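You operate a simulated robot arm through the tools that you are given. There is no shell and no other tool.

You are at the controls of a simulated robot arm. One attempt, no reset.

Task
Load the blue grease tub and bleed the pump with one stroke.
Fine: lid off on the table, plunger down on the grease, air switch at OPEN for the stroke and at SHUT after. Where these are worked on the way, their far stop is far enough and under half their travel is too little: air switch.

The check looks at the end state, three seconds after you hand in, the way a careful person would. Anything else that was tipped, shoved, dropped, spilled or broken makes it a failure. Lids that push on must go on centred and level and be pressed home; caps that screw on are set level and turned clockwise until they are tight.

Robot
A 6-joint arm with a two-finger parallel gripper, fixed in place. Base frame: the origin is at the foot of the arm, x ahead of it, y to its left, z up; the work surface is at about z = 0.9. Units: m, rad, N and s.
With the tool pointing down near the work surface it reaches from about 0.24 to 0.64 m from the base axis. Its first joint turns from -1.152 to 1.152 rad. Payload 2.7 kg.
The TCP is the grasp point between the finger pads, 0.023 m short of the fingertips. In the tool frame z runs along the fingers and y along their closing line. Largest opening 0.094 m; finger width 0.038, thickness 0.01; the body of the gripper, 0.054 by 0.096 m, starts 0.039 m behind the TCP.
Orientation is that of the tool frame in the base frame, as a unit quaternion [w, x, y, z]. With the fingers straight down and closing along the base's y, the tool's x points along the base's -x, its y along +y and its z along -z.

Tools
- The arm moves only by the tool drive_tool. Its argument "targets" is a list of rows, each a list of 7 numbers: the shift along the base's x, y, z in m, then the turn, a rotation vector about the base's x, y, z in rad, then the finger opening in m, from 0 to 0.094. In form: [[dx, dy, dz, wx, wy, wz, claw], ...]. A call has 1 to 20 rows; each row is the pose to reach, as a shift and turn from the pose commanded when the call began. A row lasts 0.2 s, in which the tool goes at most 0.05 m and 0.15 rad; a call with a longer step from one row to the next is refused whole, and so is a gripper value outside its range. A pose out of reach is approached as far as the arm can. The call stops where the force on the tool passes 40 N (or 10 N more than at its start, if that is more) or the arm is blocked; 0.2 s more then pass. The fingers move at their own pace (about 0.045 m/s each) and stop on an object; they squeeze with about 34 N. The grip force told is the motor's: it shows also when the fingers shut on nothing. Time passes only in rows, and 0.2 s behind the last, so rows that repeat a pose let the fingers close. The reply holds the time, the measured pose of the TCP, the force on the tool along the base axes, the opening and the grip force, in the units named above and with some noise, with the torque about the TCP (base axes, N m) and any sound that the robot's microphone picked up.
- Cameras (640 x 400 px; columns grow to the right, rows downward): "scene" is fixed at [0.0812, -0.4533, 1.3799]; the picture's right is [0.63, -0.78, 0.00], its down [-0.61, -0.49, -0.63] and it looks along [0.49, 0.39, -0.78] (base axes); focal length 214 px, centre (320, 200). "wrist" rides on the gripper at [0.087, 0.016, -0.074] in the tool frame; the picture's right is [-0.18, 0.98, 0.00], its down [-0.58, -0.11, -0.81] and it looks along [-0.79, -0.15, 0.59] (tool axes); focal length 243 px, centre (320, 200).
- get_image(camera): a new picture of that camera. It takes no simulated time.
- locate(camera, pixels): for up to 12 pixels [column, row] of the newest picture of that camera ("zoom" is the newest enlarged one), the place [x, y, z] in the base frame of the surface seen there, good to about 0.002 m. It takes no simulated time.
- inspect(camera, box): a new picture of the part [left, top, right, bottom] of that camera's present view, enlarged. It takes no simulated time.
- sign_off(): hands the job in; it is judged then, once.

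Unless the task says otherwise, let go and move clear before handing in.

The tools are called after "Call:" as a command line: name --pt "numbers of a row" for each row, then --argument value for the rest, lists and objects as JSON in quotes. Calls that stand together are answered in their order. drive_tool: Moves the arm, as the interface text tells. Its arguments: {"type":"object","properties":{"targets":{"type":"array","items":{"type":"array","items":{"type":"number"}}}},"required":["targets"]} The other tools are called the same way: get_image (camera) takes a picture; locate (camera, pixels) gives the place of the surface under pixels of a picture; inspect (camera, box) takes an enlarged picture of a part of a camera's view; sign_off () hands the job in.

At the start:

```text
clock: 0.0
tcp_pos: [0.3576, -0.0198, 1.2876]
ee_rot: [0.001, -0.001, 1.0, 0.0]
wrist_force: [-0.1, 0.2, 0.2]
ft_torque: [-0.01, 0.01, 0.0]
gripper_width: 0.094
gripper_force: 0.0
```

scene: 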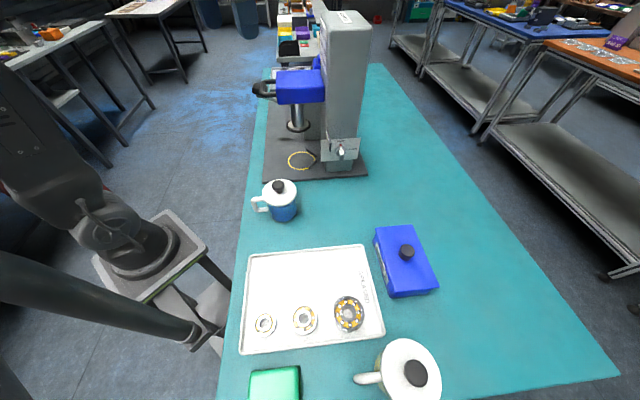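
wrist: 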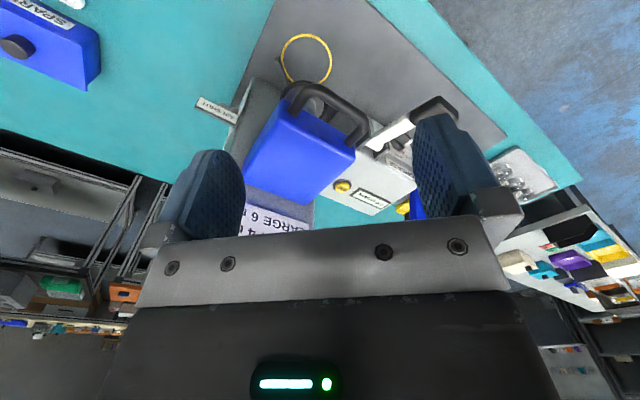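

The scene shows a pump/press at (310,100) with a yellow ring at (301,160), a switch panel at (341,150), a blue tub with lid at (281,200), another tub at the bottom right (408,370). I'll look closer at each before moving.

Call:
inspect --camera "scene" --box '[240, 0, 400, 100]'

Call:
inspect --camera "scene" --box '[240, 120, 400, 220]'

Call:
inspect --camera "scene" --box '[340, 220, 500, 400]'

Call:
inspect --camera "wrist" --box '[180, 0, 600, 240]'

```text
4.00 times, centred on (320, 50) of scene
```

zoom: 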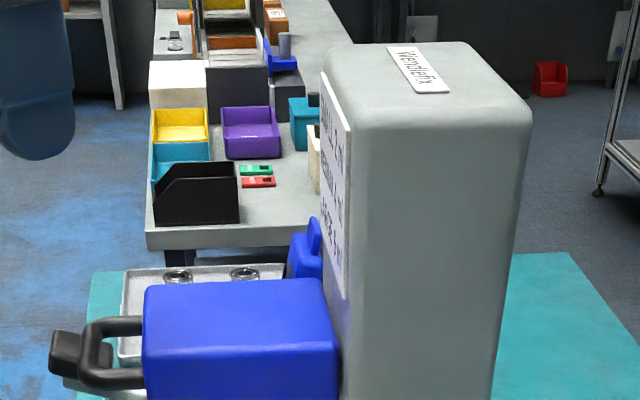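

```text
4.00 times, centred on (320, 170) of scene
```

zoom: 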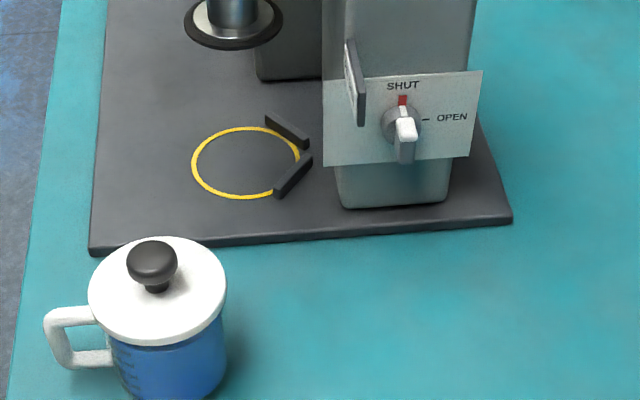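

```text
2.22 times, centred on (420, 310) of scene
```

zoom: 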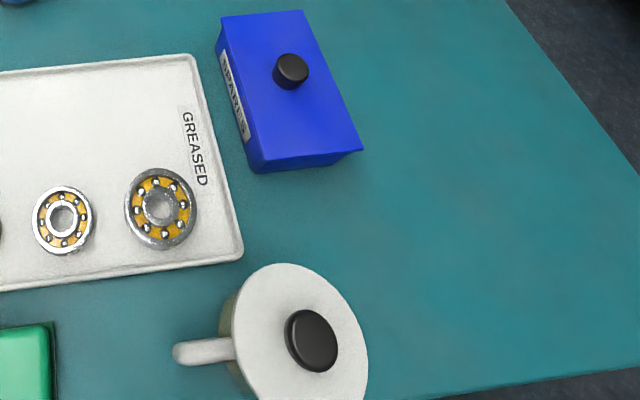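

```text
1.52 times, centred on (390, 120) of wrist
```

zoom: 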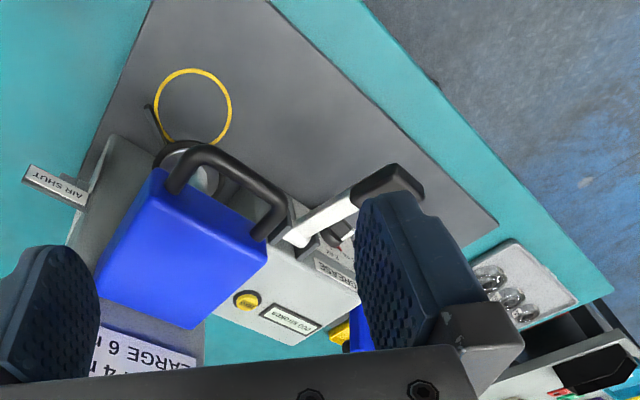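

The machine has a lever with black grip, a display/button panel, labels and an air switch with SHUT/OPEN. I'll measure the key points and read the labels by zooming.

Call:
get_image --camera "scene"

Call:
locate --camera "scene" --pixels '[[280, 186], [298, 126], [301, 160], [341, 150], [342, 158], [257, 88], [300, 85], [345, 15], [365, 175], [257, 203], [281, 210], [408, 372]]'

Call:
inspect --camera "wrist" --box '[190, 70, 430, 240]'

Call:
inspect --camera "scene" --box '[240, 60, 340, 140]'

Call:
inspect --camera "scene" --box '[310, 10, 350, 80]'

```text
taken
```

scene: 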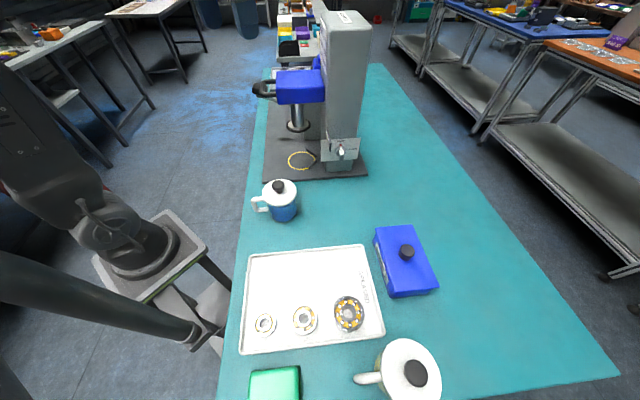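

```text
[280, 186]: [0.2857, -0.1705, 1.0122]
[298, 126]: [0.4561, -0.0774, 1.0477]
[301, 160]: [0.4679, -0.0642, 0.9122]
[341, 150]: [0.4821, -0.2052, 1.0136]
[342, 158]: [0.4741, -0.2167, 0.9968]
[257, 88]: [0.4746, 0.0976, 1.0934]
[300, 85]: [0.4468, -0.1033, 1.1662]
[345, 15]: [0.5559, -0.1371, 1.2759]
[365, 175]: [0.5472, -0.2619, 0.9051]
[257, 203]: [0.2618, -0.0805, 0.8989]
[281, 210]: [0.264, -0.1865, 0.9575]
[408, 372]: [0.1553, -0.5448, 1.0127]
```

```text
2.35 times, centred on (310, 155) of wrist
```

zoom: 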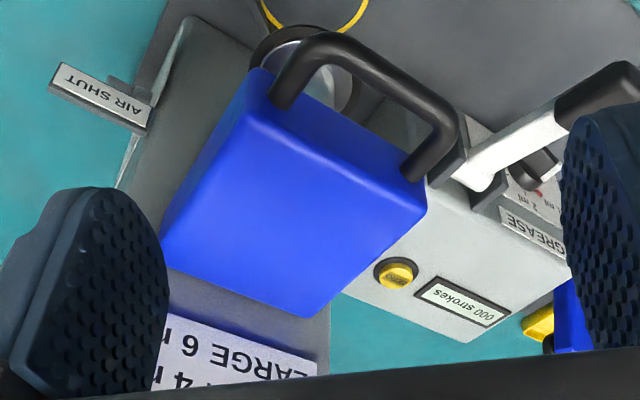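

```text
5.00 times, centred on (290, 100) of scene
```

zoom: 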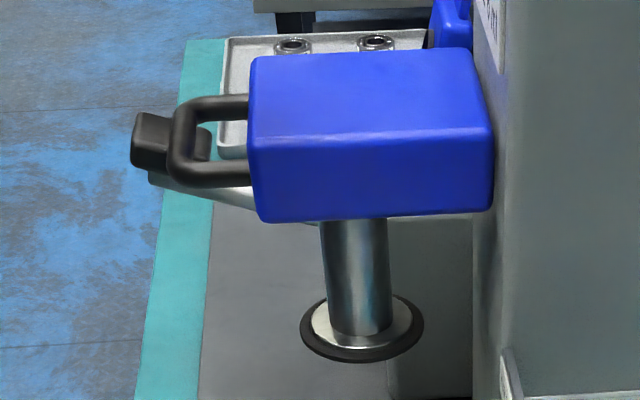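

```text
5.71 times, centred on (330, 45) of scene
```

zoom: 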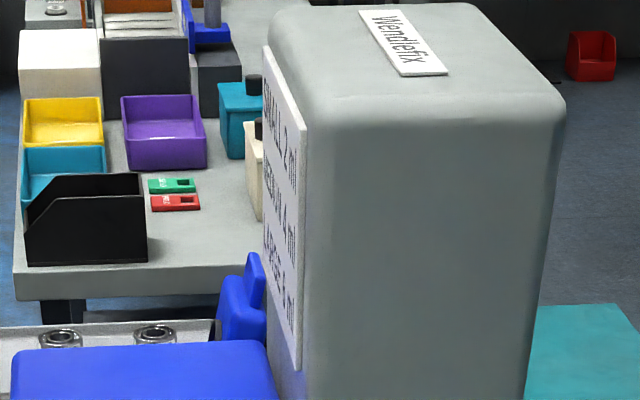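

The machine sits diagonal, with its front toward the robot's left; I'll measure key features in the wrist picture.

Call:
get_image --camera "wrist"

Call:
locate --camera "wrist" --pixels '[[300, 100], [350, 140], [285, 150], [343, 187], [371, 201], [375, 140], [430, 105], [398, 125], [215, 108], [418, 205], [305, 35], [260, 190]]'

Call:
inspect --camera "wrist" --box '[330, 90, 450, 220]'

Call:
inspect --camera "scene" --box '[310, 125, 370, 180]'

```text
taken
```

wrist: 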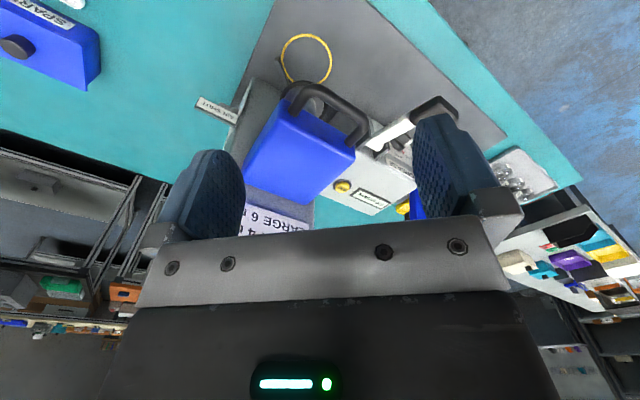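

```text
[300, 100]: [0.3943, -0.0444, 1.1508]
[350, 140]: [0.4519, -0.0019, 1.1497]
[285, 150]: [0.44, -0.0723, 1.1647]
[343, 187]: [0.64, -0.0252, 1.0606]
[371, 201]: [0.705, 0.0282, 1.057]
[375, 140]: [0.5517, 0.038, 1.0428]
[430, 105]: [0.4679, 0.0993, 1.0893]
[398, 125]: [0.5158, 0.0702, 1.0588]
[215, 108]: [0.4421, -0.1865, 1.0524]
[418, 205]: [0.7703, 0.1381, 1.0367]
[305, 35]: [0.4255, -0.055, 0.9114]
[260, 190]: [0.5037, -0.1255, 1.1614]
```

```text
3.08 times, centred on (390, 155) of wrist
```

zoom: 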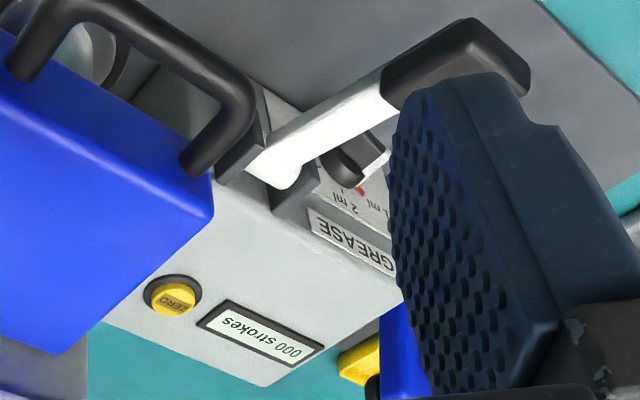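

```text
7.27 times, centred on (340, 152) of scene
```

zoom: 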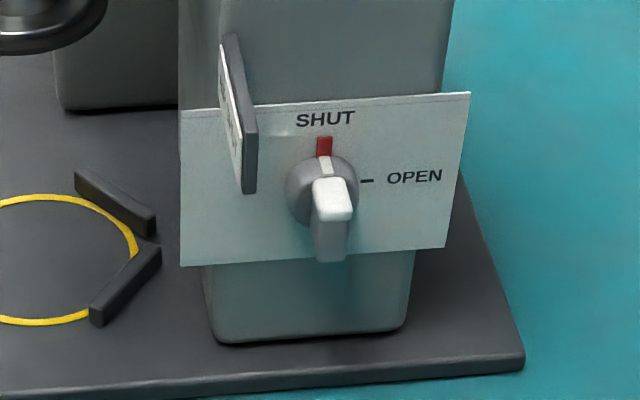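

The counter reads "000 strokes" and the yellow button is "ZERO"; the air switch has SHUT at the top, OPEN at right. I'll swing the wrist camera to the left to see the lever side of the machine.

Call:
drive_tool --pt "-0.01 0.03 0 0 0 -0.13 0.094" --pt "-0.02 0.06 0 0 0 -0.26 0.094" --pt "-0.03 0.09 0 0 0 -0.39 0.094" --pt "-0.04 0.12 0 0 0 -0.52 0.094" --pt "-0.05 0.15 0 0 0 -0.65 0.094" --pt "-0.06 0.18 0 0 0 -0.78 0.094" --pt "-0.06 0.21 0 0 0 -0.9 0.094"

Call:
get_image --camera "wrist"

Call:
get_image --camera "scene"

```text
clock: 1.6
tcp_pos: [0.2989, 0.1901, 1.2873]
ee_rot: [0.002, 0.434, 0.901, 0.001]
wrist_force: [-0.3, -1.1, -0.8]
ft_torque: [0.02, 0.0, -0.02]
gripper_width: 0.0944
gripper_force: 0.1
```

```text
taken
```

wrist: 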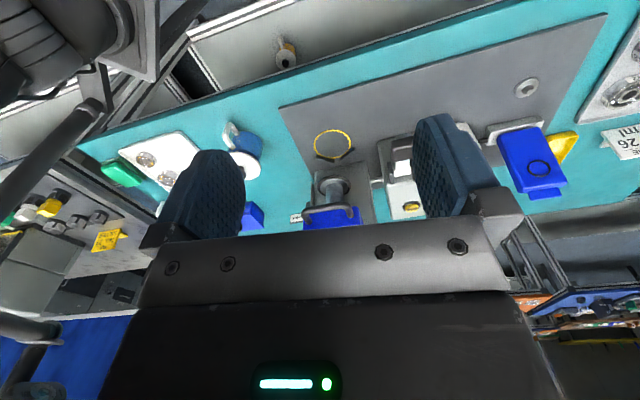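

```text
taken
```

scene: 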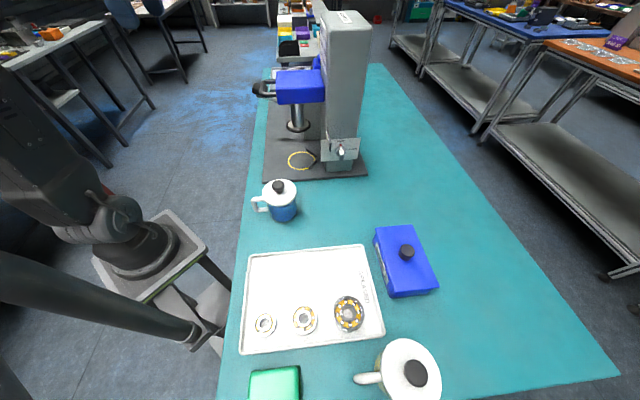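

This view looks along the machine's front: plunger over the yellow ring at (333,145), lever at (400,150), and a nozzle-like ring at (527,87) on the base. I'll zoom in.

Call:
inspect --camera "wrist" --box '[260, 80, 440, 240]'

Call:
inspect --camera "wrist" --box '[460, 40, 640, 220]'

Call:
locate --camera "wrist" --pixels '[[333, 133], [527, 87], [540, 165], [285, 103], [605, 17], [314, 144], [351, 144], [243, 157], [286, 58], [402, 170], [410, 207], [500, 130]]'

```text
2.50 times, centred on (350, 160) of wrist
```

zoom: 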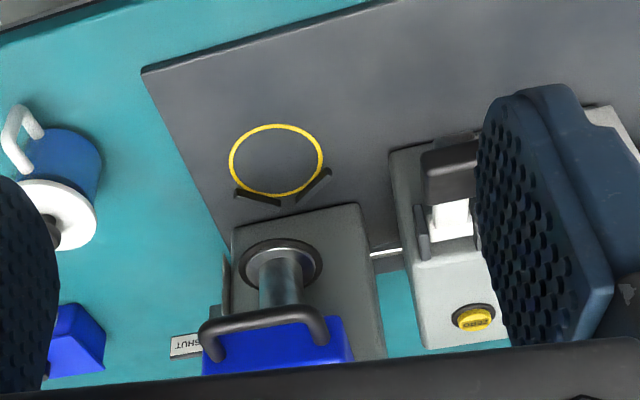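

```text
2.22 times, centred on (550, 130) of wrist
```

zoom: 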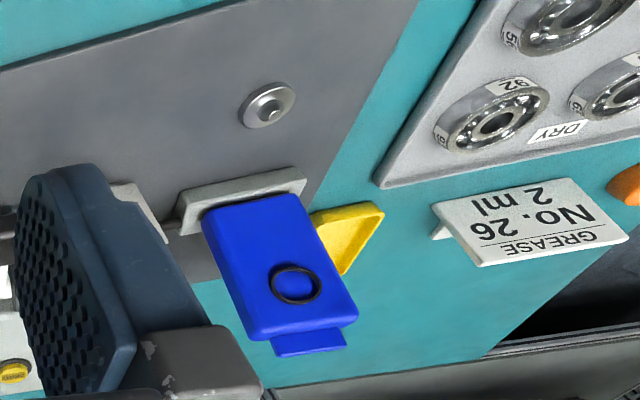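

```text
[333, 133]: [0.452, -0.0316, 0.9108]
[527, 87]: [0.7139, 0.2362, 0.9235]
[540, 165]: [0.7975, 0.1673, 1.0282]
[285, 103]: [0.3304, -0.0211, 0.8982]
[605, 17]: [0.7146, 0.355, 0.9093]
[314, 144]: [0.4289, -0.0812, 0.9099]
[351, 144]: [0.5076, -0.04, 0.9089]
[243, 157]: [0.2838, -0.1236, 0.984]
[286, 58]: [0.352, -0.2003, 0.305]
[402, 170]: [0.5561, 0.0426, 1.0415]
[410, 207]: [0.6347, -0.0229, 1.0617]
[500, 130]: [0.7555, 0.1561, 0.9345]
```

The machine faces diagonally (front edge runs from (0.330,-0.021) to (0.715,0.355)), so its front normal is about (-0.70,0.71). Next I'll move the camera over to look closely at the tub, its handle and lid.

Call:
drive_tool --pt "0 -0.04 -0.01 0 0 -0.06 0.094" --pt "0 -0.08 -0.02 0 0 -0.12 0.094" --pt "0 -0.12 -0.03 0 0 -0.18 0.094" --pt "0 -0.16 -0.05 0 0 -0.24 0.094" --pt "0 -0.2 -0.07 0 0 -0.3 0.094" --pt "0 -0.2 -0.07 0 0 -0.3 0.094"

Call:
get_image --camera "wrist"

```text
clock: 3.0
tcp_pos: [0.298, -0.0097, 1.2155]
ee_rot: [0.002, 0.564, 0.826, 0.001]
wrist_force: [0.2, 0.8, 0.5]
ft_torque: [0.05, 0.03, 0.02]
gripper_width: 0.0944
gripper_force: 0.1
```

```text
taken
```

wrist: 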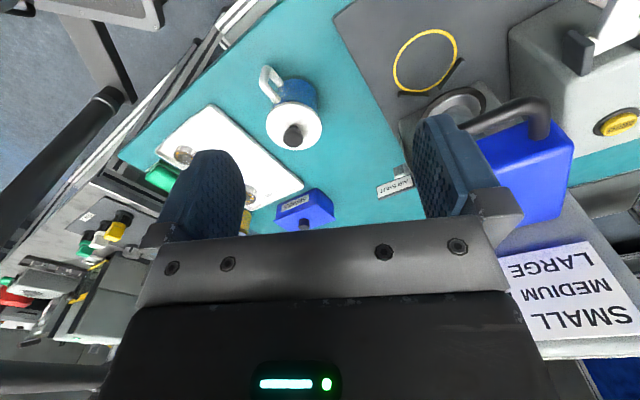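

Call:
inspect --camera "wrist" --box '[230, 50, 350, 170]'

Call:
inspect --camera "wrist" --box '[350, 10, 530, 200]'

Call:
locate --camera "wrist" --pixels '[[293, 134], [293, 112], [270, 125], [318, 125], [268, 75], [270, 95], [265, 85], [297, 80], [425, 60], [396, 60], [456, 58], [426, 31]]'

```text
3.33 times, centred on (290, 110) of wrist
```

zoom: 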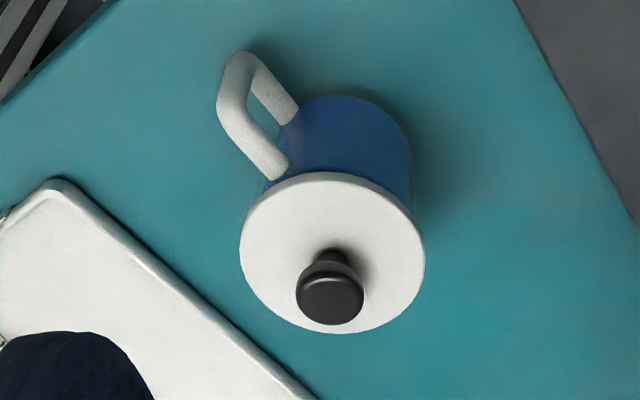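

```text
2.11 times, centred on (440, 105) of wrist
```

zoom: 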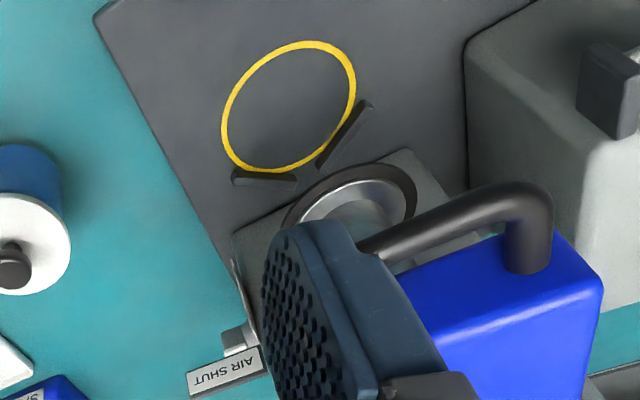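

```text
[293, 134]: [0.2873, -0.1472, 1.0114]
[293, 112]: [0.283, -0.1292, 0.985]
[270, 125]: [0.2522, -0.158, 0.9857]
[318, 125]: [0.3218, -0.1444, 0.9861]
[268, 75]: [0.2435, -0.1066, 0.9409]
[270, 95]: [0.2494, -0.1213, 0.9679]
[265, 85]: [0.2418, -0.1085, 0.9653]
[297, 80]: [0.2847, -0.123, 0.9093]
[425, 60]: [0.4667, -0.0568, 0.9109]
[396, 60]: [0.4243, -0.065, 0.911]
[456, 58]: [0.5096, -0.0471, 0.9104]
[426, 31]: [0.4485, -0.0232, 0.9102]
```

The tub's lid knob and handle are clear. I'll take finer measurements in zoomed views.

Call:
inspect --camera "wrist" --box '[240, 60, 340, 160]'

Call:
locate --camera "zoom" --pixels '[[330, 300], [335, 325], [300, 298], [370, 298], [335, 255], [335, 265], [225, 240], [435, 240], [330, 150], [230, 60], [210, 110], [265, 160]]'

Call:
inspect --camera "scene" --box '[240, 160, 320, 240]'

```text
4.00 times, centred on (290, 110) of wrist
```

zoom: 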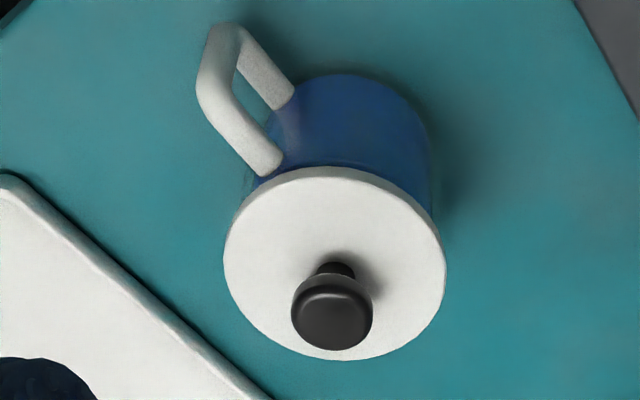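

```text
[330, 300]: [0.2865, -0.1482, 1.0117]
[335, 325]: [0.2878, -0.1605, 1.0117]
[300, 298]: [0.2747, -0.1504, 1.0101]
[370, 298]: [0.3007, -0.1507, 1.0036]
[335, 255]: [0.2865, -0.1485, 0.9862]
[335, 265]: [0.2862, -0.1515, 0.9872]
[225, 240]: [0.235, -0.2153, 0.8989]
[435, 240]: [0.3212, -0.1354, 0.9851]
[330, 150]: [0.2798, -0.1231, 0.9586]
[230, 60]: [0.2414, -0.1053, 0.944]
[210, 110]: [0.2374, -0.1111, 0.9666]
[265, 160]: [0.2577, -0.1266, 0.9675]
```

```text
5.00 times, centred on (280, 200) of scene
```

zoom: 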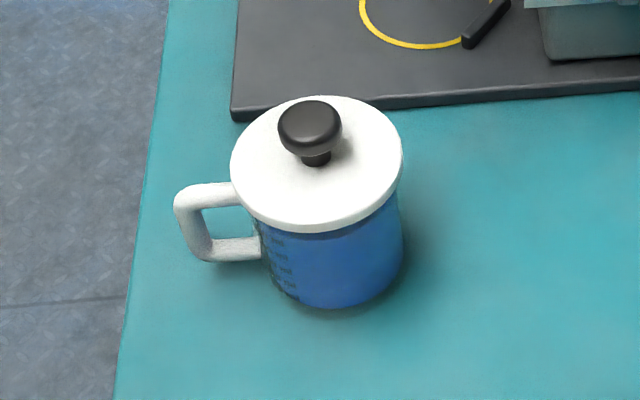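

Lid knob centre is about (0.287,-0.157), top z 1.012; handle points along the machine's front direction. Now I'll measure the ring, blocks, plunger and carriage.

Call:
inspect --camera "wrist" --box '[370, 10, 510, 110]'

Call:
locate --camera "zoom" --pixels '[[125, 230], [258, 88], [385, 150], [250, 345], [130, 320], [180, 385], [400, 200], [400, 345], [300, 150], [480, 370], [365, 270], [250, 380]]'

Call:
inspect --camera "wrist" --box '[440, 60, 600, 240]'

Call:
locate --camera "zoom" --pixels '[[330, 90], [200, 160], [395, 100], [380, 190], [450, 130], [300, 200], [340, 330], [260, 370]]'

```text
4.00 times, centred on (440, 60) of wrist
```

zoom: 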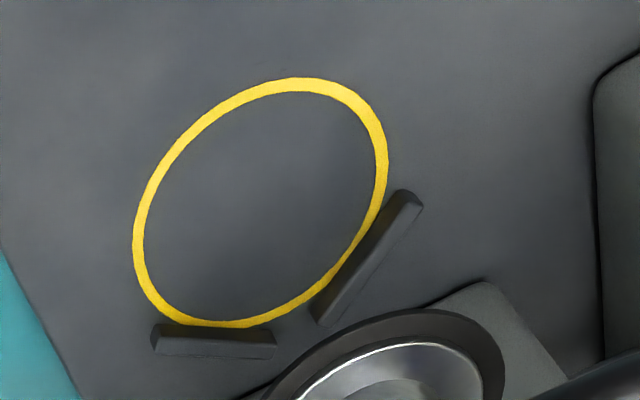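

```text
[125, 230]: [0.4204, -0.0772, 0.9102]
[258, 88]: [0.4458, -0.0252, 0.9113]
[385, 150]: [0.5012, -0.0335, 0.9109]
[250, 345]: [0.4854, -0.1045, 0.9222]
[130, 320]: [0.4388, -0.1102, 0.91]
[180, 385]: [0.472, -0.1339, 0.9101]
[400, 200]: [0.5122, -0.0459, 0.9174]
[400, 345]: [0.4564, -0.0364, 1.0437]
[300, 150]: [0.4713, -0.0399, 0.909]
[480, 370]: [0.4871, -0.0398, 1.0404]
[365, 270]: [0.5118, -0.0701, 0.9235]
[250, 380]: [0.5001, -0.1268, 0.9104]
```

```text
2.22 times, centred on (520, 150) of wrist
```

zoom: 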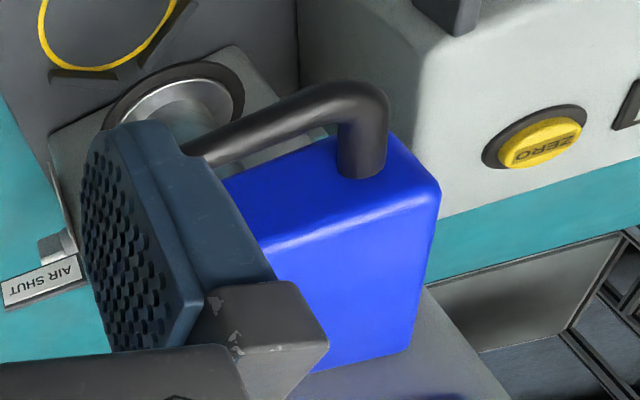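

```text
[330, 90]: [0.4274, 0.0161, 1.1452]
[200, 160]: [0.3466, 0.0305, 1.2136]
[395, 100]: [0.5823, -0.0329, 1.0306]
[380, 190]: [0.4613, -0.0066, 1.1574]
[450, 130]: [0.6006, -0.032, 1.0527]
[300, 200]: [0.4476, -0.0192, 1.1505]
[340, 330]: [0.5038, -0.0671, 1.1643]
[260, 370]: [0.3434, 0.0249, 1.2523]
```

The ring centre comes out near (0.468,-0.066), and the carriage D-handle (z≈1.15) overhangs its front, so loading needs a tilted tool. Next I'll look at the lever and dial side closely.

Call:
drive_tool --pt "0.0 0.04 0.03 0 0 0.08 0.094" --pt "0.01 0.08 0.04 0 0 0.17 0.094" --pt "0.02 0.12 0.04 0 0 0.26 0.094" --pt "0.04 0.16 0.04 0 0 0.35 0.094" --pt "0.06 0.2 0.04 0 0 0.45 0.094" --pt "0.06 0.21 0.04 0 0 0.5 0.094" --pt "0.06 0.21 0.04 0 0 0.5 0.094"

Call:
get_image --camera "wrist"

Call:
inspect --camera "wrist" --box '[240, 60, 440, 220]'

```text
clock: 4.6
tcp_pos: [0.3576, 0.1996, 1.2573]
ee_rot: [-0.001, 0.342, 0.94, 0.001]
wrist_force: [0.7, 1.2, 0.6]
ft_torque: [0.03, 0.02, 0.06]
gripper_width: 0.0936
gripper_force: 0.1
```

```text
taken
```

wrist: 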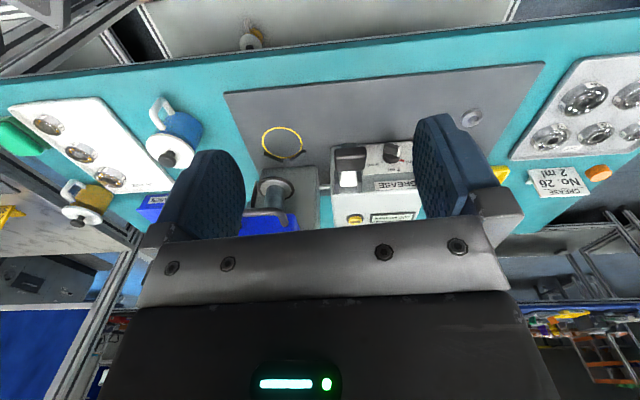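

```text
2.50 times, centred on (340, 140) of wrist
```

zoom: 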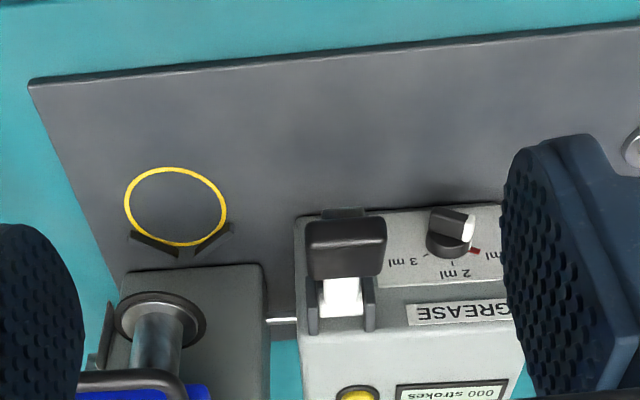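

The lever grip is at zoom (345,245), in front of the pump box's face; the dial and counter are separate and aren't part of this job. I'll measure lever and box points.

Call:
inspect --camera "wrist" --box '[310, 120, 420, 220]'

Call:
locate --camera "zoom" --pixels '[[250, 130], [250, 165], [210, 145], [300, 145], [240, 215], [240, 250], [205, 245], [290, 245], [200, 110], [230, 385], [245, 100], [160, 150]]'

Call:
locate --camera "wrist" --pixels '[[275, 190], [270, 213], [290, 185], [262, 190], [306, 165], [310, 205], [300, 128], [263, 135], [300, 145], [283, 160], [471, 117], [285, 222]]'

```text
4.00 times, centred on (365, 170) of wrist
```

zoom: 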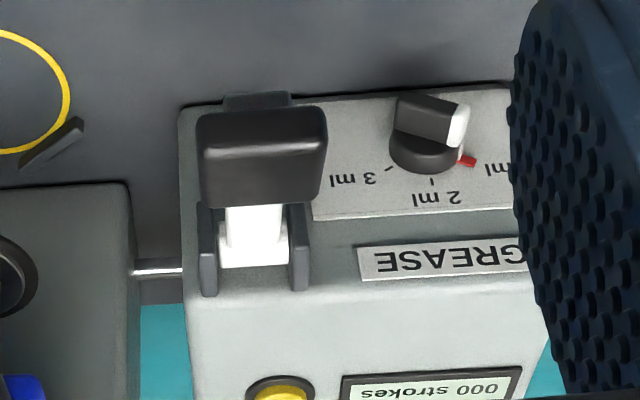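

```text
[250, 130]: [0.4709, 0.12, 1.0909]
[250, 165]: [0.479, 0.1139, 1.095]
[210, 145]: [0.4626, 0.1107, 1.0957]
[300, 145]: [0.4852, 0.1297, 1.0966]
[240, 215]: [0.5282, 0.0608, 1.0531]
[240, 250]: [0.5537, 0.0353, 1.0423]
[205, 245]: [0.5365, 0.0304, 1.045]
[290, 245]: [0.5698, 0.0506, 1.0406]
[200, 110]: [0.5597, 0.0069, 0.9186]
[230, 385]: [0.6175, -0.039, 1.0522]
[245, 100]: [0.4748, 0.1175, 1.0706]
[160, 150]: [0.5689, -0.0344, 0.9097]
```

```text
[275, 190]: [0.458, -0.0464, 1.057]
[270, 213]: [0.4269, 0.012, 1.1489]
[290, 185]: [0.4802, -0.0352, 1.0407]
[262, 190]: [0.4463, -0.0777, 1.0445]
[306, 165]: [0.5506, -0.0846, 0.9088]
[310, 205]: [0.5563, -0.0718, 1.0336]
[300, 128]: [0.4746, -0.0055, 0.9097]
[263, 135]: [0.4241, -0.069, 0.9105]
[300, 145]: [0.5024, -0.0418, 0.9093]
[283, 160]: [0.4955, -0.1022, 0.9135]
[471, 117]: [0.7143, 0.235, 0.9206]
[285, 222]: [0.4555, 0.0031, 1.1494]
```

Lever pivot is near (0.553,0.040,1.04) and grip near (0.475,0.118,1.09), so the lever runs along the machine's front axis. Now I'll swing round to view the air switch from its own side.

Call:
drive_tool --pt "-0.03 -0.03 0.01 0 0 0.14 0.094" --pt "-0.05 -0.07 0.01 0 0 0.28 0.094" --pt "-0.06 -0.115 0.01 0 0 0.42 0.094" --pt "-0.06 -0.16 0.01 0 0 0.56 0.094" --pt "-0.06 -0.205 0.01 0 0 0.7 0.094" --pt "-0.06 -0.25 0.01 0 0 0.84 0.094" --pt "-0.06 -0.295 0.01 0 0 0.98 0.094" --pt "-0.04 -0.335 0.01 0 0 1.12 0.094" --pt "-0.02 -0.375 0.01 0 0 1.26 0.094" --pt "0.01 -0.41 0.01 0 0 1.4 0.094" --pt "0.03 -0.45 0.0 0 0 1.54 0.094" --pt "0.06 -0.48 -0.02 0 0 1.66 0.094" --pt "0.06 -0.51 -0.05 0 0 1.66 0.094" --pt "0.06 -0.51 -0.05 0 0 1.66 0.094"

Call:
get_image --camera "wrist"

Call:
inspect --camera "wrist" --box '[240, 60, 400, 200]'

```text
clock: 7.6
tcp_pos: [0.4182, -0.311, 1.2081]
ee_rot: [0.001, -0.462, 0.887, 0.001]
wrist_force: [-0.4, 0.8, 0.2]
ft_torque: [0.01, -0.02, 0.02]
gripper_width: 0.0939
gripper_force: 0.0
```

```text
taken
```

wrist: 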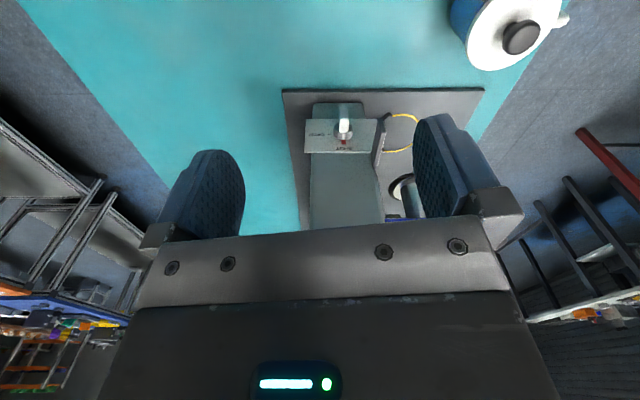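

```text
2.86 times, centred on (320, 130) of wrist
```

zoom: 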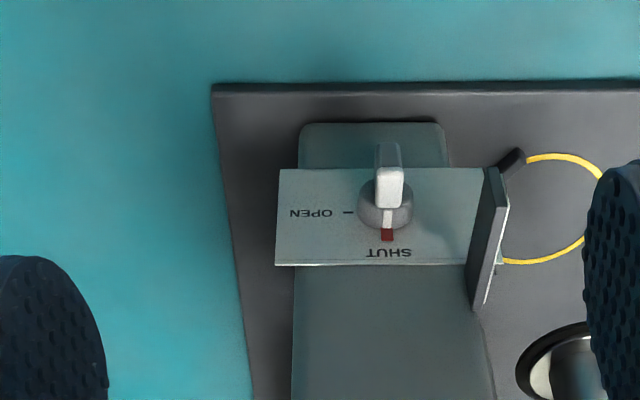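

Call:
inspect --camera "wrist" --box '[300, 90, 390, 170]'

Call:
locate --camera "zoom" --pixels '[[310, 160], [310, 130], [312, 100], [310, 225], [312, 255], [270, 210], [355, 210], [100, 240], [480, 230], [315, 290], [535, 100], [520, 320]]'

Call:
locate --camera "wrist" --pixels '[[150, 100], [200, 120], [250, 40], [380, 40], [300, 60], [284, 92], [484, 90], [340, 200], [520, 38], [497, 60], [505, 12], [560, 20]]'

```text
5.00 times, centred on (345, 130) of wrist
```

zoom: 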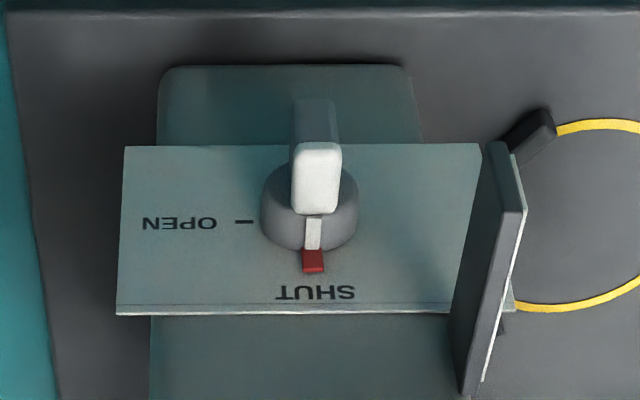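

```text
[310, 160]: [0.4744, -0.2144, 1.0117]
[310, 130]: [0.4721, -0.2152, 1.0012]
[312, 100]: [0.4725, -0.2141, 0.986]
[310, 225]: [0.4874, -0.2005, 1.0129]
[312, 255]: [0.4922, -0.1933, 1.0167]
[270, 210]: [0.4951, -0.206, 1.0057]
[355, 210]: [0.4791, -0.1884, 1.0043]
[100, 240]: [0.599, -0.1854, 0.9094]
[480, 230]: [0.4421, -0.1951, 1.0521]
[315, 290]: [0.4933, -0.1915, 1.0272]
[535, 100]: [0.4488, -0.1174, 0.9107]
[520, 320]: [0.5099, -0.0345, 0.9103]
```

```text
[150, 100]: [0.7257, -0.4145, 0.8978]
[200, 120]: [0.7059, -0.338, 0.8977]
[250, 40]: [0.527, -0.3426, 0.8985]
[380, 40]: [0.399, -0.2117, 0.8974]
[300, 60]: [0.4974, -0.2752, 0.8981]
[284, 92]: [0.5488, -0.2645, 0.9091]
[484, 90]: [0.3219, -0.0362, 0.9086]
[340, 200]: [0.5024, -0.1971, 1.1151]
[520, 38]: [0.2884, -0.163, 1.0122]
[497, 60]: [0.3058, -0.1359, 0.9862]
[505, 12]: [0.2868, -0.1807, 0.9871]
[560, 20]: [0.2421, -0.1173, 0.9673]
```

The switch is a two-ended bar knob with its axis near (0.487,-0.197,1.00), so I can push its ends with closed fingertips. I'll check the sign's extent and free table space for the lid.

Call:
locate --camera "zoom" --pixels '[[490, 150], [515, 205], [470, 380], [520, 215], [490, 360], [455, 330], [150, 310], [150, 150], [470, 150], [350, 360]]'

Call:
get_image --camera "scene"

Call:
locate --camera "scene" --pixels '[[330, 215], [345, 225], [365, 246], [310, 235], [380, 210], [350, 200], [246, 254], [376, 228], [395, 200], [400, 230], [420, 250], [440, 220]]'

```text
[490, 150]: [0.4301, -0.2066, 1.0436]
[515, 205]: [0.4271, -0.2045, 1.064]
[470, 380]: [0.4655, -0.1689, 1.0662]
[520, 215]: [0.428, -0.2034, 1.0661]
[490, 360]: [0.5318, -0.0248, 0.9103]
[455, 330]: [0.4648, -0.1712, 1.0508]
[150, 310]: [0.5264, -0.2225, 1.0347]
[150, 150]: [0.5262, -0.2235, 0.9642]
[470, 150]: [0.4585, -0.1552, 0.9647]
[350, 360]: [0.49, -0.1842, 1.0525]
```

```text
taken
```

scene: 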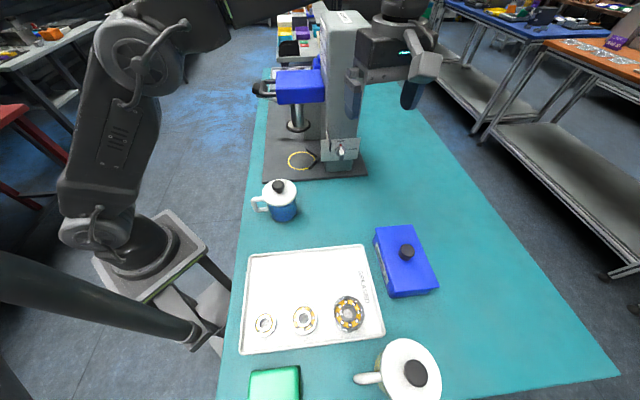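

```text
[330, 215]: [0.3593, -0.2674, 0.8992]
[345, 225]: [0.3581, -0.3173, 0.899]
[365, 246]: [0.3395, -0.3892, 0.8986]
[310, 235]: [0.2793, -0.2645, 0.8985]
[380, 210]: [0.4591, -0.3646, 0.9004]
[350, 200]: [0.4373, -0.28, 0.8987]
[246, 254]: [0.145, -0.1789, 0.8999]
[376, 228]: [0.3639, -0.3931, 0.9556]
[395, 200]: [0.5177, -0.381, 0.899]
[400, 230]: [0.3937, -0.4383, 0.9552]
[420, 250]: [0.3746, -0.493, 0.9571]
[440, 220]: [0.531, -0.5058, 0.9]
```

Sign spans z 1.043–1.066 beside the switch, and the table around (0.36,-0.29) is free for the lid. Now I'll go over the lid knob to fine-check its centre before gripping.

Call:
drive_tool --pt "-0.02 0.02 0.0 0 0 -0.13 0.08" --pt "-0.04 0.045 -0.01 0 0 -0.26 0.07" --pt "-0.065 0.075 -0.03 0 0 -0.39 0.06" --pt "-0.09 0.105 -0.06 0 0 -0.52 0.06" --pt "-0.11 0.13 -0.085 0 0 -0.65 0.06" --pt "-0.131 0.154 -0.1 0 0 -0.76 0.06" --pt "-0.131 0.154 -0.1 0 0 -0.76 0.06"

Call:
get_image --camera "wrist"

Call:
inspect --camera "wrist" --box '[230, 0, 410, 140]'

```text
clock: 9.2
tcp_pos: [0.2846, -0.155, 1.107]
ee_rot: [0.001, -0.1, 0.995, 0.0]
wrist_force: [0.1, -0.1, 0.0]
ft_torque: [0.01, 0.01, 0.0]
gripper_width: 0.0602
gripper_force: 0.1
```

```text
taken
```

wrist: 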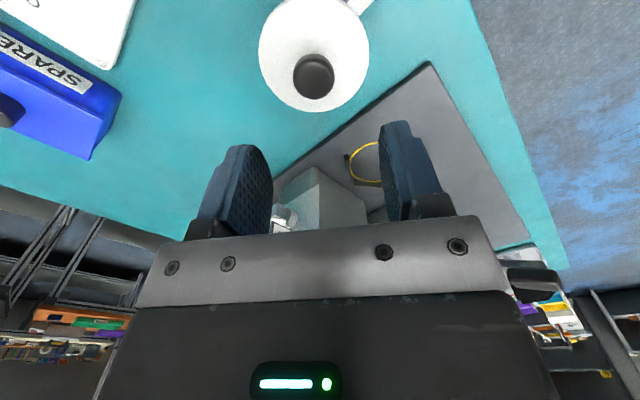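

```text
2.86 times, centred on (320, 70) of wrist
```

zoom: 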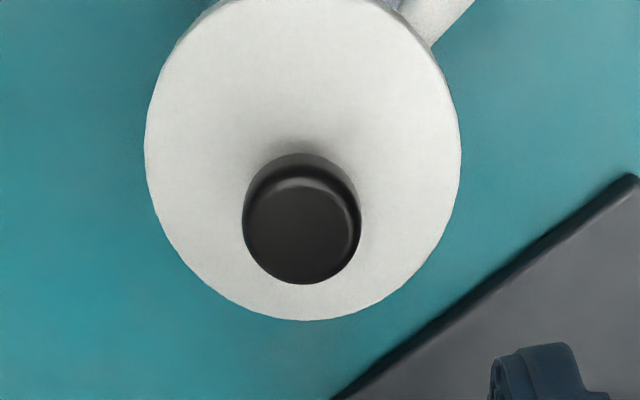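

Call:
locate --camera "zoom" --pixels '[[245, 230], [358, 230], [303, 190], [303, 280], [303, 235], [150, 150], [458, 150], [303, 317], [303, 165], [250, 100], [400, 100], [430, 20]]'

```text
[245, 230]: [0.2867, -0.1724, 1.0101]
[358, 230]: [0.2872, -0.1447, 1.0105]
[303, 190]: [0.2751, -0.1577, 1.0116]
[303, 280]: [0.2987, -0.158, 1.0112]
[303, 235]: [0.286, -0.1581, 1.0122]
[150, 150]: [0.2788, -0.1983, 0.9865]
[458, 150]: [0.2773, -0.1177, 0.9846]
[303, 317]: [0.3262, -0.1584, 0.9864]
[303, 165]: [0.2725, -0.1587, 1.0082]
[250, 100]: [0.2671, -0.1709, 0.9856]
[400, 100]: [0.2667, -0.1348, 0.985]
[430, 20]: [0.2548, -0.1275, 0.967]
```

Knob centre is (0.286,-0.158), radius ~14 mm, and lid radius ~40 mm at z 0.986. I'll descend so the fingertips stay ~4 mm above the lid and close on the knob.

Call:
drive_tool --pt "0.0005 -0.0027 -0.04 0 0 0 0.06" --pt "0.0005 -0.0027 -0.075 0 0 0 0.06" --pt "0.0005 -0.0027 -0.093 0 0 0 0.06" --pt "0.0005 -0.0027 -0.093 0 0 0 0.06"

Call:
get_image --camera "wrist"

```text
clock: 10.2
tcp_pos: [0.2891, -0.1589, 1.0137]
ee_rot: [0.0, -0.099, 0.995, 0.0]
wrist_force: [-0.3, -0.6, 0.2]
ft_torque: [-0.04, -0.04, 0.01]
gripper_width: 0.06
gripper_force: 0.0
```

```text
taken
```

wrist: 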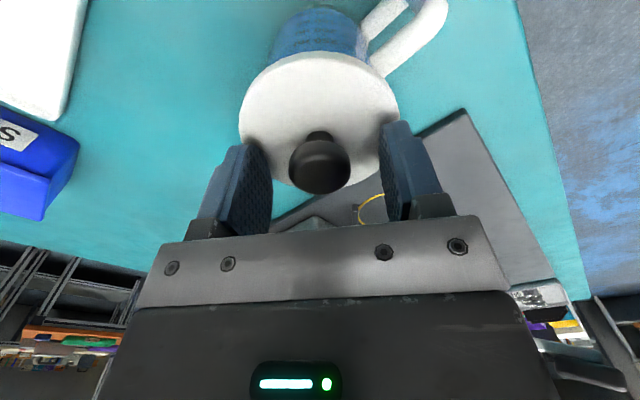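

The knob sits centred at (320,160) between the pads. Closing on it now.

Call:
drive_tool --pt "0 0 0 0 0 0 0.04" --pt "0 0 0 0 0 0 0.02" --pt "0 0 0 0 0 0 0.015" --pt "0 0 0 0 0 0 0.01"

```text
clock: 11.2
tcp_pos: [0.2868, -0.1588, 1.0149]
ee_rot: [0.0, -0.099, 0.995, 0.0]
wrist_force: [0.1, -0.2, 0.2]
ft_torque: [0.01, 0.01, -0.02]
gripper_width: 0.0274
gripper_force: 34.5
heard: snap
```

The pads closed at 27 mm with 34.5 N and a "snap" was heard; I'll look before lifting.

Call:
inspect --camera "scene" --box '[230, 120, 350, 240]'

Call:
get_image --camera "wrist"

```text
3.33 times, centred on (290, 180) of scene
```

zoom: 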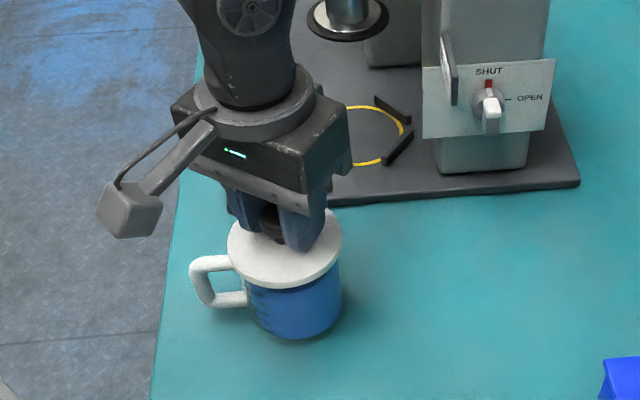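

```text
taken
```

wrist: 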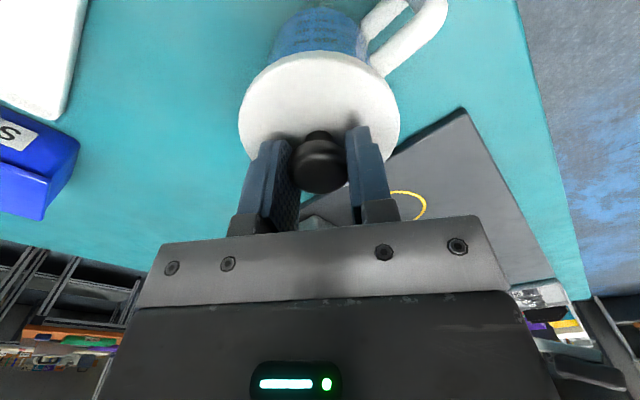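

Nothing shifted and the tub stands straight. I'll lift slowly and watch that only the lid comes.

Call:
drive_tool --pt "0 0 0.005 0 0 0 0.01" --pt "0 0 0.012 0 0 0 0.01" --pt "0 0 0.025 0 0 0 0.01" --pt "0 0 0.04 0 0 0 0.01"

Call:
get_image --camera "wrist"

Call:
inspect --camera "scene" --box '[230, 120, 350, 240]'

```text
clock: 12.2
tcp_pos: [0.2878, -0.1605, 1.0551]
ee_rot: [0.0, -0.101, 0.995, -0.001]
wrist_force: [-0.4, 0.2, -0.3]
ft_torque: [-0.03, 0.04, -0.01]
gripper_width: 0.0277
gripper_force: 33.8
```

```text
taken
```

wrist: 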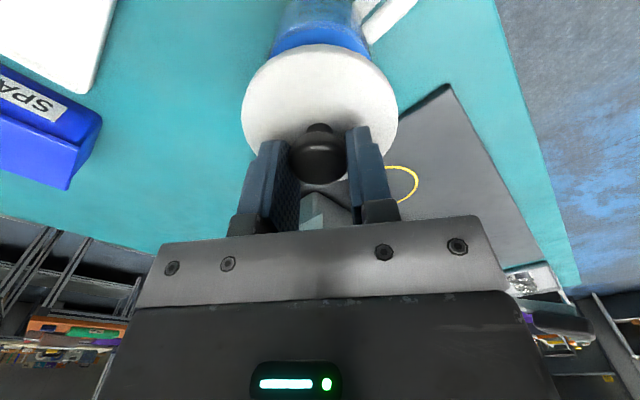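

```text
3.33 times, centred on (290, 180) of scene
```

zoom: 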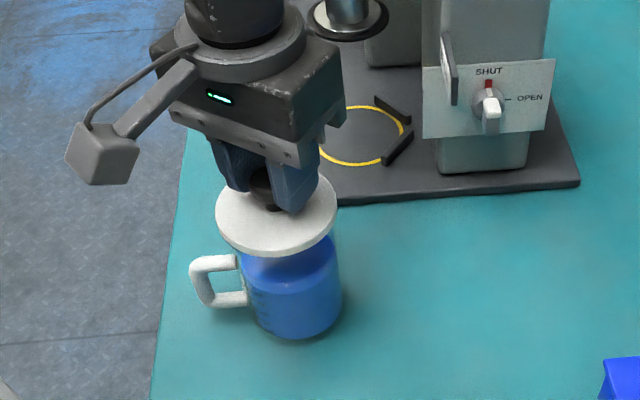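

The lid came off cleanly with the tub undisturbed at zoom (290,285). I'll carry it to open table at (0.36,-0.29).

Call:
drive_tool --pt "0 0 0.03 0 0 0 0.01" --pt "0 0 0.05 0 0 0 0.01" --pt "0.018 -0.03 0.05 0 0 0 0.01" --pt "0.036 -0.065 0.05 0 0 0 0.01" --pt "0.055 -0.1 0.05 0 0 0 0.01" --pt "0.073 -0.13 0.05 0 0 0 0.01" --pt "0.073 -0.13 0.02 0 0 0 0.01" --pt "0.073 -0.13 -0.02 0 0 0 0.01" --pt "0.073 -0.13 -0.06 0 0 0 0.01" --pt "0.073 -0.13 -0.09 0 0 0 0.01"

Call:
get_image --camera "wrist"

Call:
inspect --camera "scene" --box '[230, 120, 430, 270]'

```text
clock: 14.4
tcp_pos: [0.358, -0.2901, 0.965]
ee_rot: [0.001, -0.101, 0.995, 0.0]
wrist_force: [-0.3, 0.0, -0.5]
ft_torque: [0.01, -0.01, -0.01]
gripper_width: 0.0273
gripper_force: 33.9
```

```text
taken
```

wrist: 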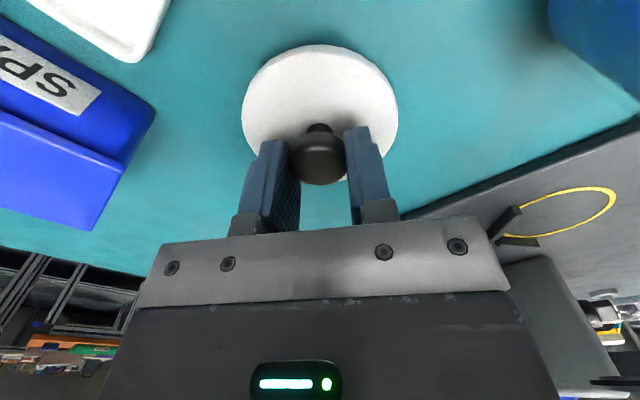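

```text
2.67 times, centred on (330, 195) of scene
```

zoom: 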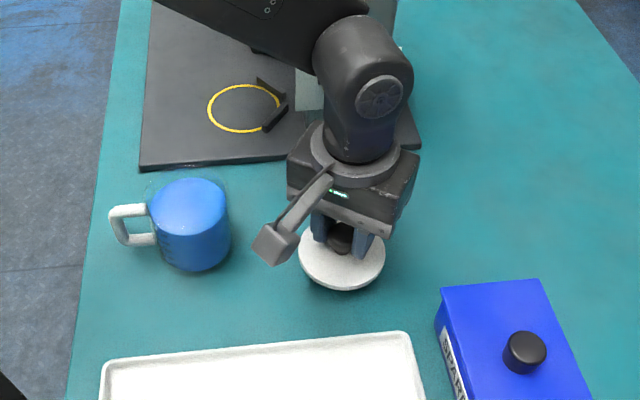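

The lid hangs level above open table with its bottom a few centimetres up. I'll lower it gently in small steps until contact.

Call:
drive_tool --pt "0 0 -0.01 0 0 0 0.01" --pt "0 0 -0.018 0 0 0 0.01" --pt "0 0 -0.022 0 0 0 0.01" --pt "0 0 -0.025 0 0 0 0.01" --pt "0 0 -0.027 0 0 0 0.01"

Call:
inspect --camera "scene" --box '[280, 180, 380, 260]'

```text
clock: 15.5
tcp_pos: [0.3607, -0.289, 0.944]
ee_rot: [0.002, -0.1, 0.995, -0.002]
wrist_force: [0.4, 0.0, 4.2]
ft_torque: [-0.1, -0.06, -0.02]
gripper_width: 0.0279
gripper_force: 34.0
stopped in row 5: the force on the tool passed its limit at 42 N (the readings are from after the stop); the commanded pose is now the measured one
```

```text
5.00 times, centred on (330, 220) of scene
```

zoom: 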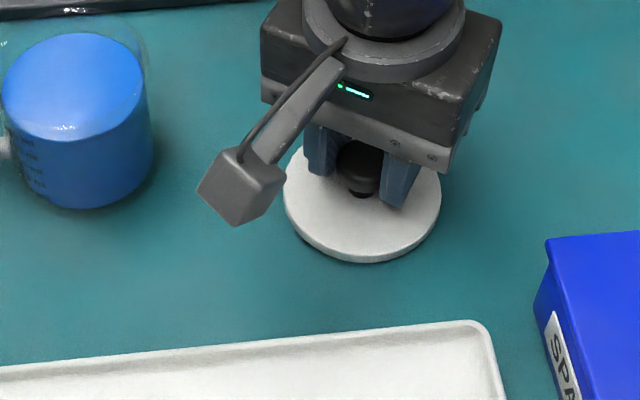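

The lid rests on the table (contact stop at z 0.944). I'll open and rise straight up.

Call:
drive_tool --pt "0 0 0 0 0 0 0.035" --pt "0 0 0 0 0 0 0.05" --pt "0 0 0 0 0 0 0.06" --pt "0 0 0.0 0 0 0 0.06" --pt "0 0 0.03 0 0 0 0.06" --pt "0 0 0.07 0 0 0 0.06" --pt "0 0 0.11 0 0 0 0.06" --pt "0 0 0.15 0 0 0 0.06"

Call:
get_image --camera "scene"

Call:
inspect --camera "scene" --box '[240, 160, 380, 260]'

```text
clock: 17.3
tcp_pos: [0.3615, -0.2909, 1.0929]
ee_rot: [0.002, -0.101, 0.995, -0.003]
wrist_force: [0.1, -0.1, -0.1]
ft_torque: [-0.01, 0.01, -0.02]
gripper_width: 0.06
gripper_force: 0.1
```

```text
taken
```

scene: 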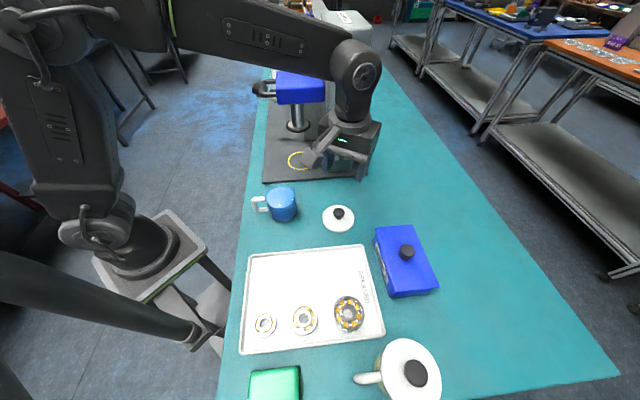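

```text
4.00 times, centred on (310, 210) of scene
```

zoom: 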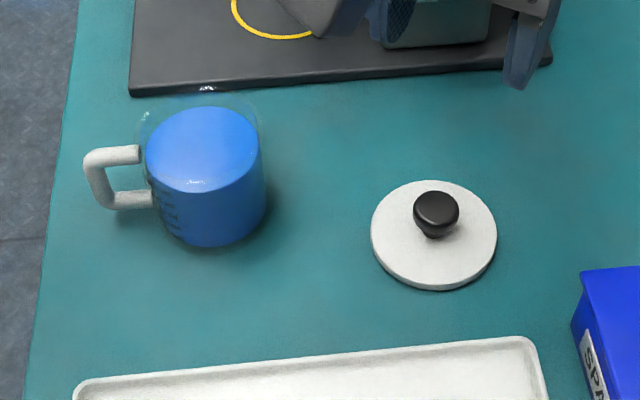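

The lid lies flat on the table at zoom (434,235). Now I'll measure the open tub: grease level, glass rim and handle.

Call:
locate --camera "zoom" --pixels '[[205, 150], [205, 180], [150, 150], [258, 150], [205, 96], [110, 155], [90, 170], [100, 190], [130, 200], [130, 152], [434, 240], [205, 225]]'

Call:
drive_tool --pt "-0.02 0.035 0.03 0 0 -0.14 0.06" --pt "-0.04 0.07 0.05 0 0 -0.28 0.06" --pt "-0.05 0.105 0.05 0 0 -0.42 0.06" --pt "-0.06 0.14 0.05 0 0 -0.56 0.06" --pt "-0.07 0.17 0.05 0 0 -0.7 0.06" --pt "-0.08 0.19 0.05 0 0 -0.84 0.06" --pt "-0.09 0.21 0.05 0 0 -0.97 0.06" --pt "-0.09 0.21 0.05 0 0 -0.97 0.06"

Call:
get_image --camera "wrist"

```text
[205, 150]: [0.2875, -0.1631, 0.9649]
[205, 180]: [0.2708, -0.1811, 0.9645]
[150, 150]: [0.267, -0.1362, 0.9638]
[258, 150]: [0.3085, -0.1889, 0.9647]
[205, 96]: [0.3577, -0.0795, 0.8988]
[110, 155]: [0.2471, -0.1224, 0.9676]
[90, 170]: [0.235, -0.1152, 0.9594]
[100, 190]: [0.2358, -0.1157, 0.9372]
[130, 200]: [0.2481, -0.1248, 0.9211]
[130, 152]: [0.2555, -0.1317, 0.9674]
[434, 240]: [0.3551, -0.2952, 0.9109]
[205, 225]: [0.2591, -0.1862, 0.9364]
```

```text
refused: row 1 steps farther than a row can; nothing moved
```

```text
taken
```

wrist: 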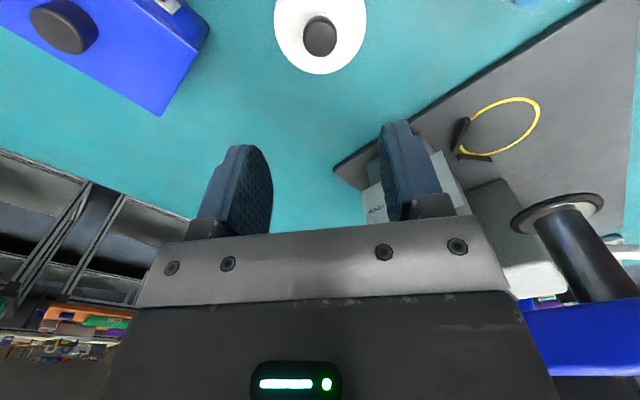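

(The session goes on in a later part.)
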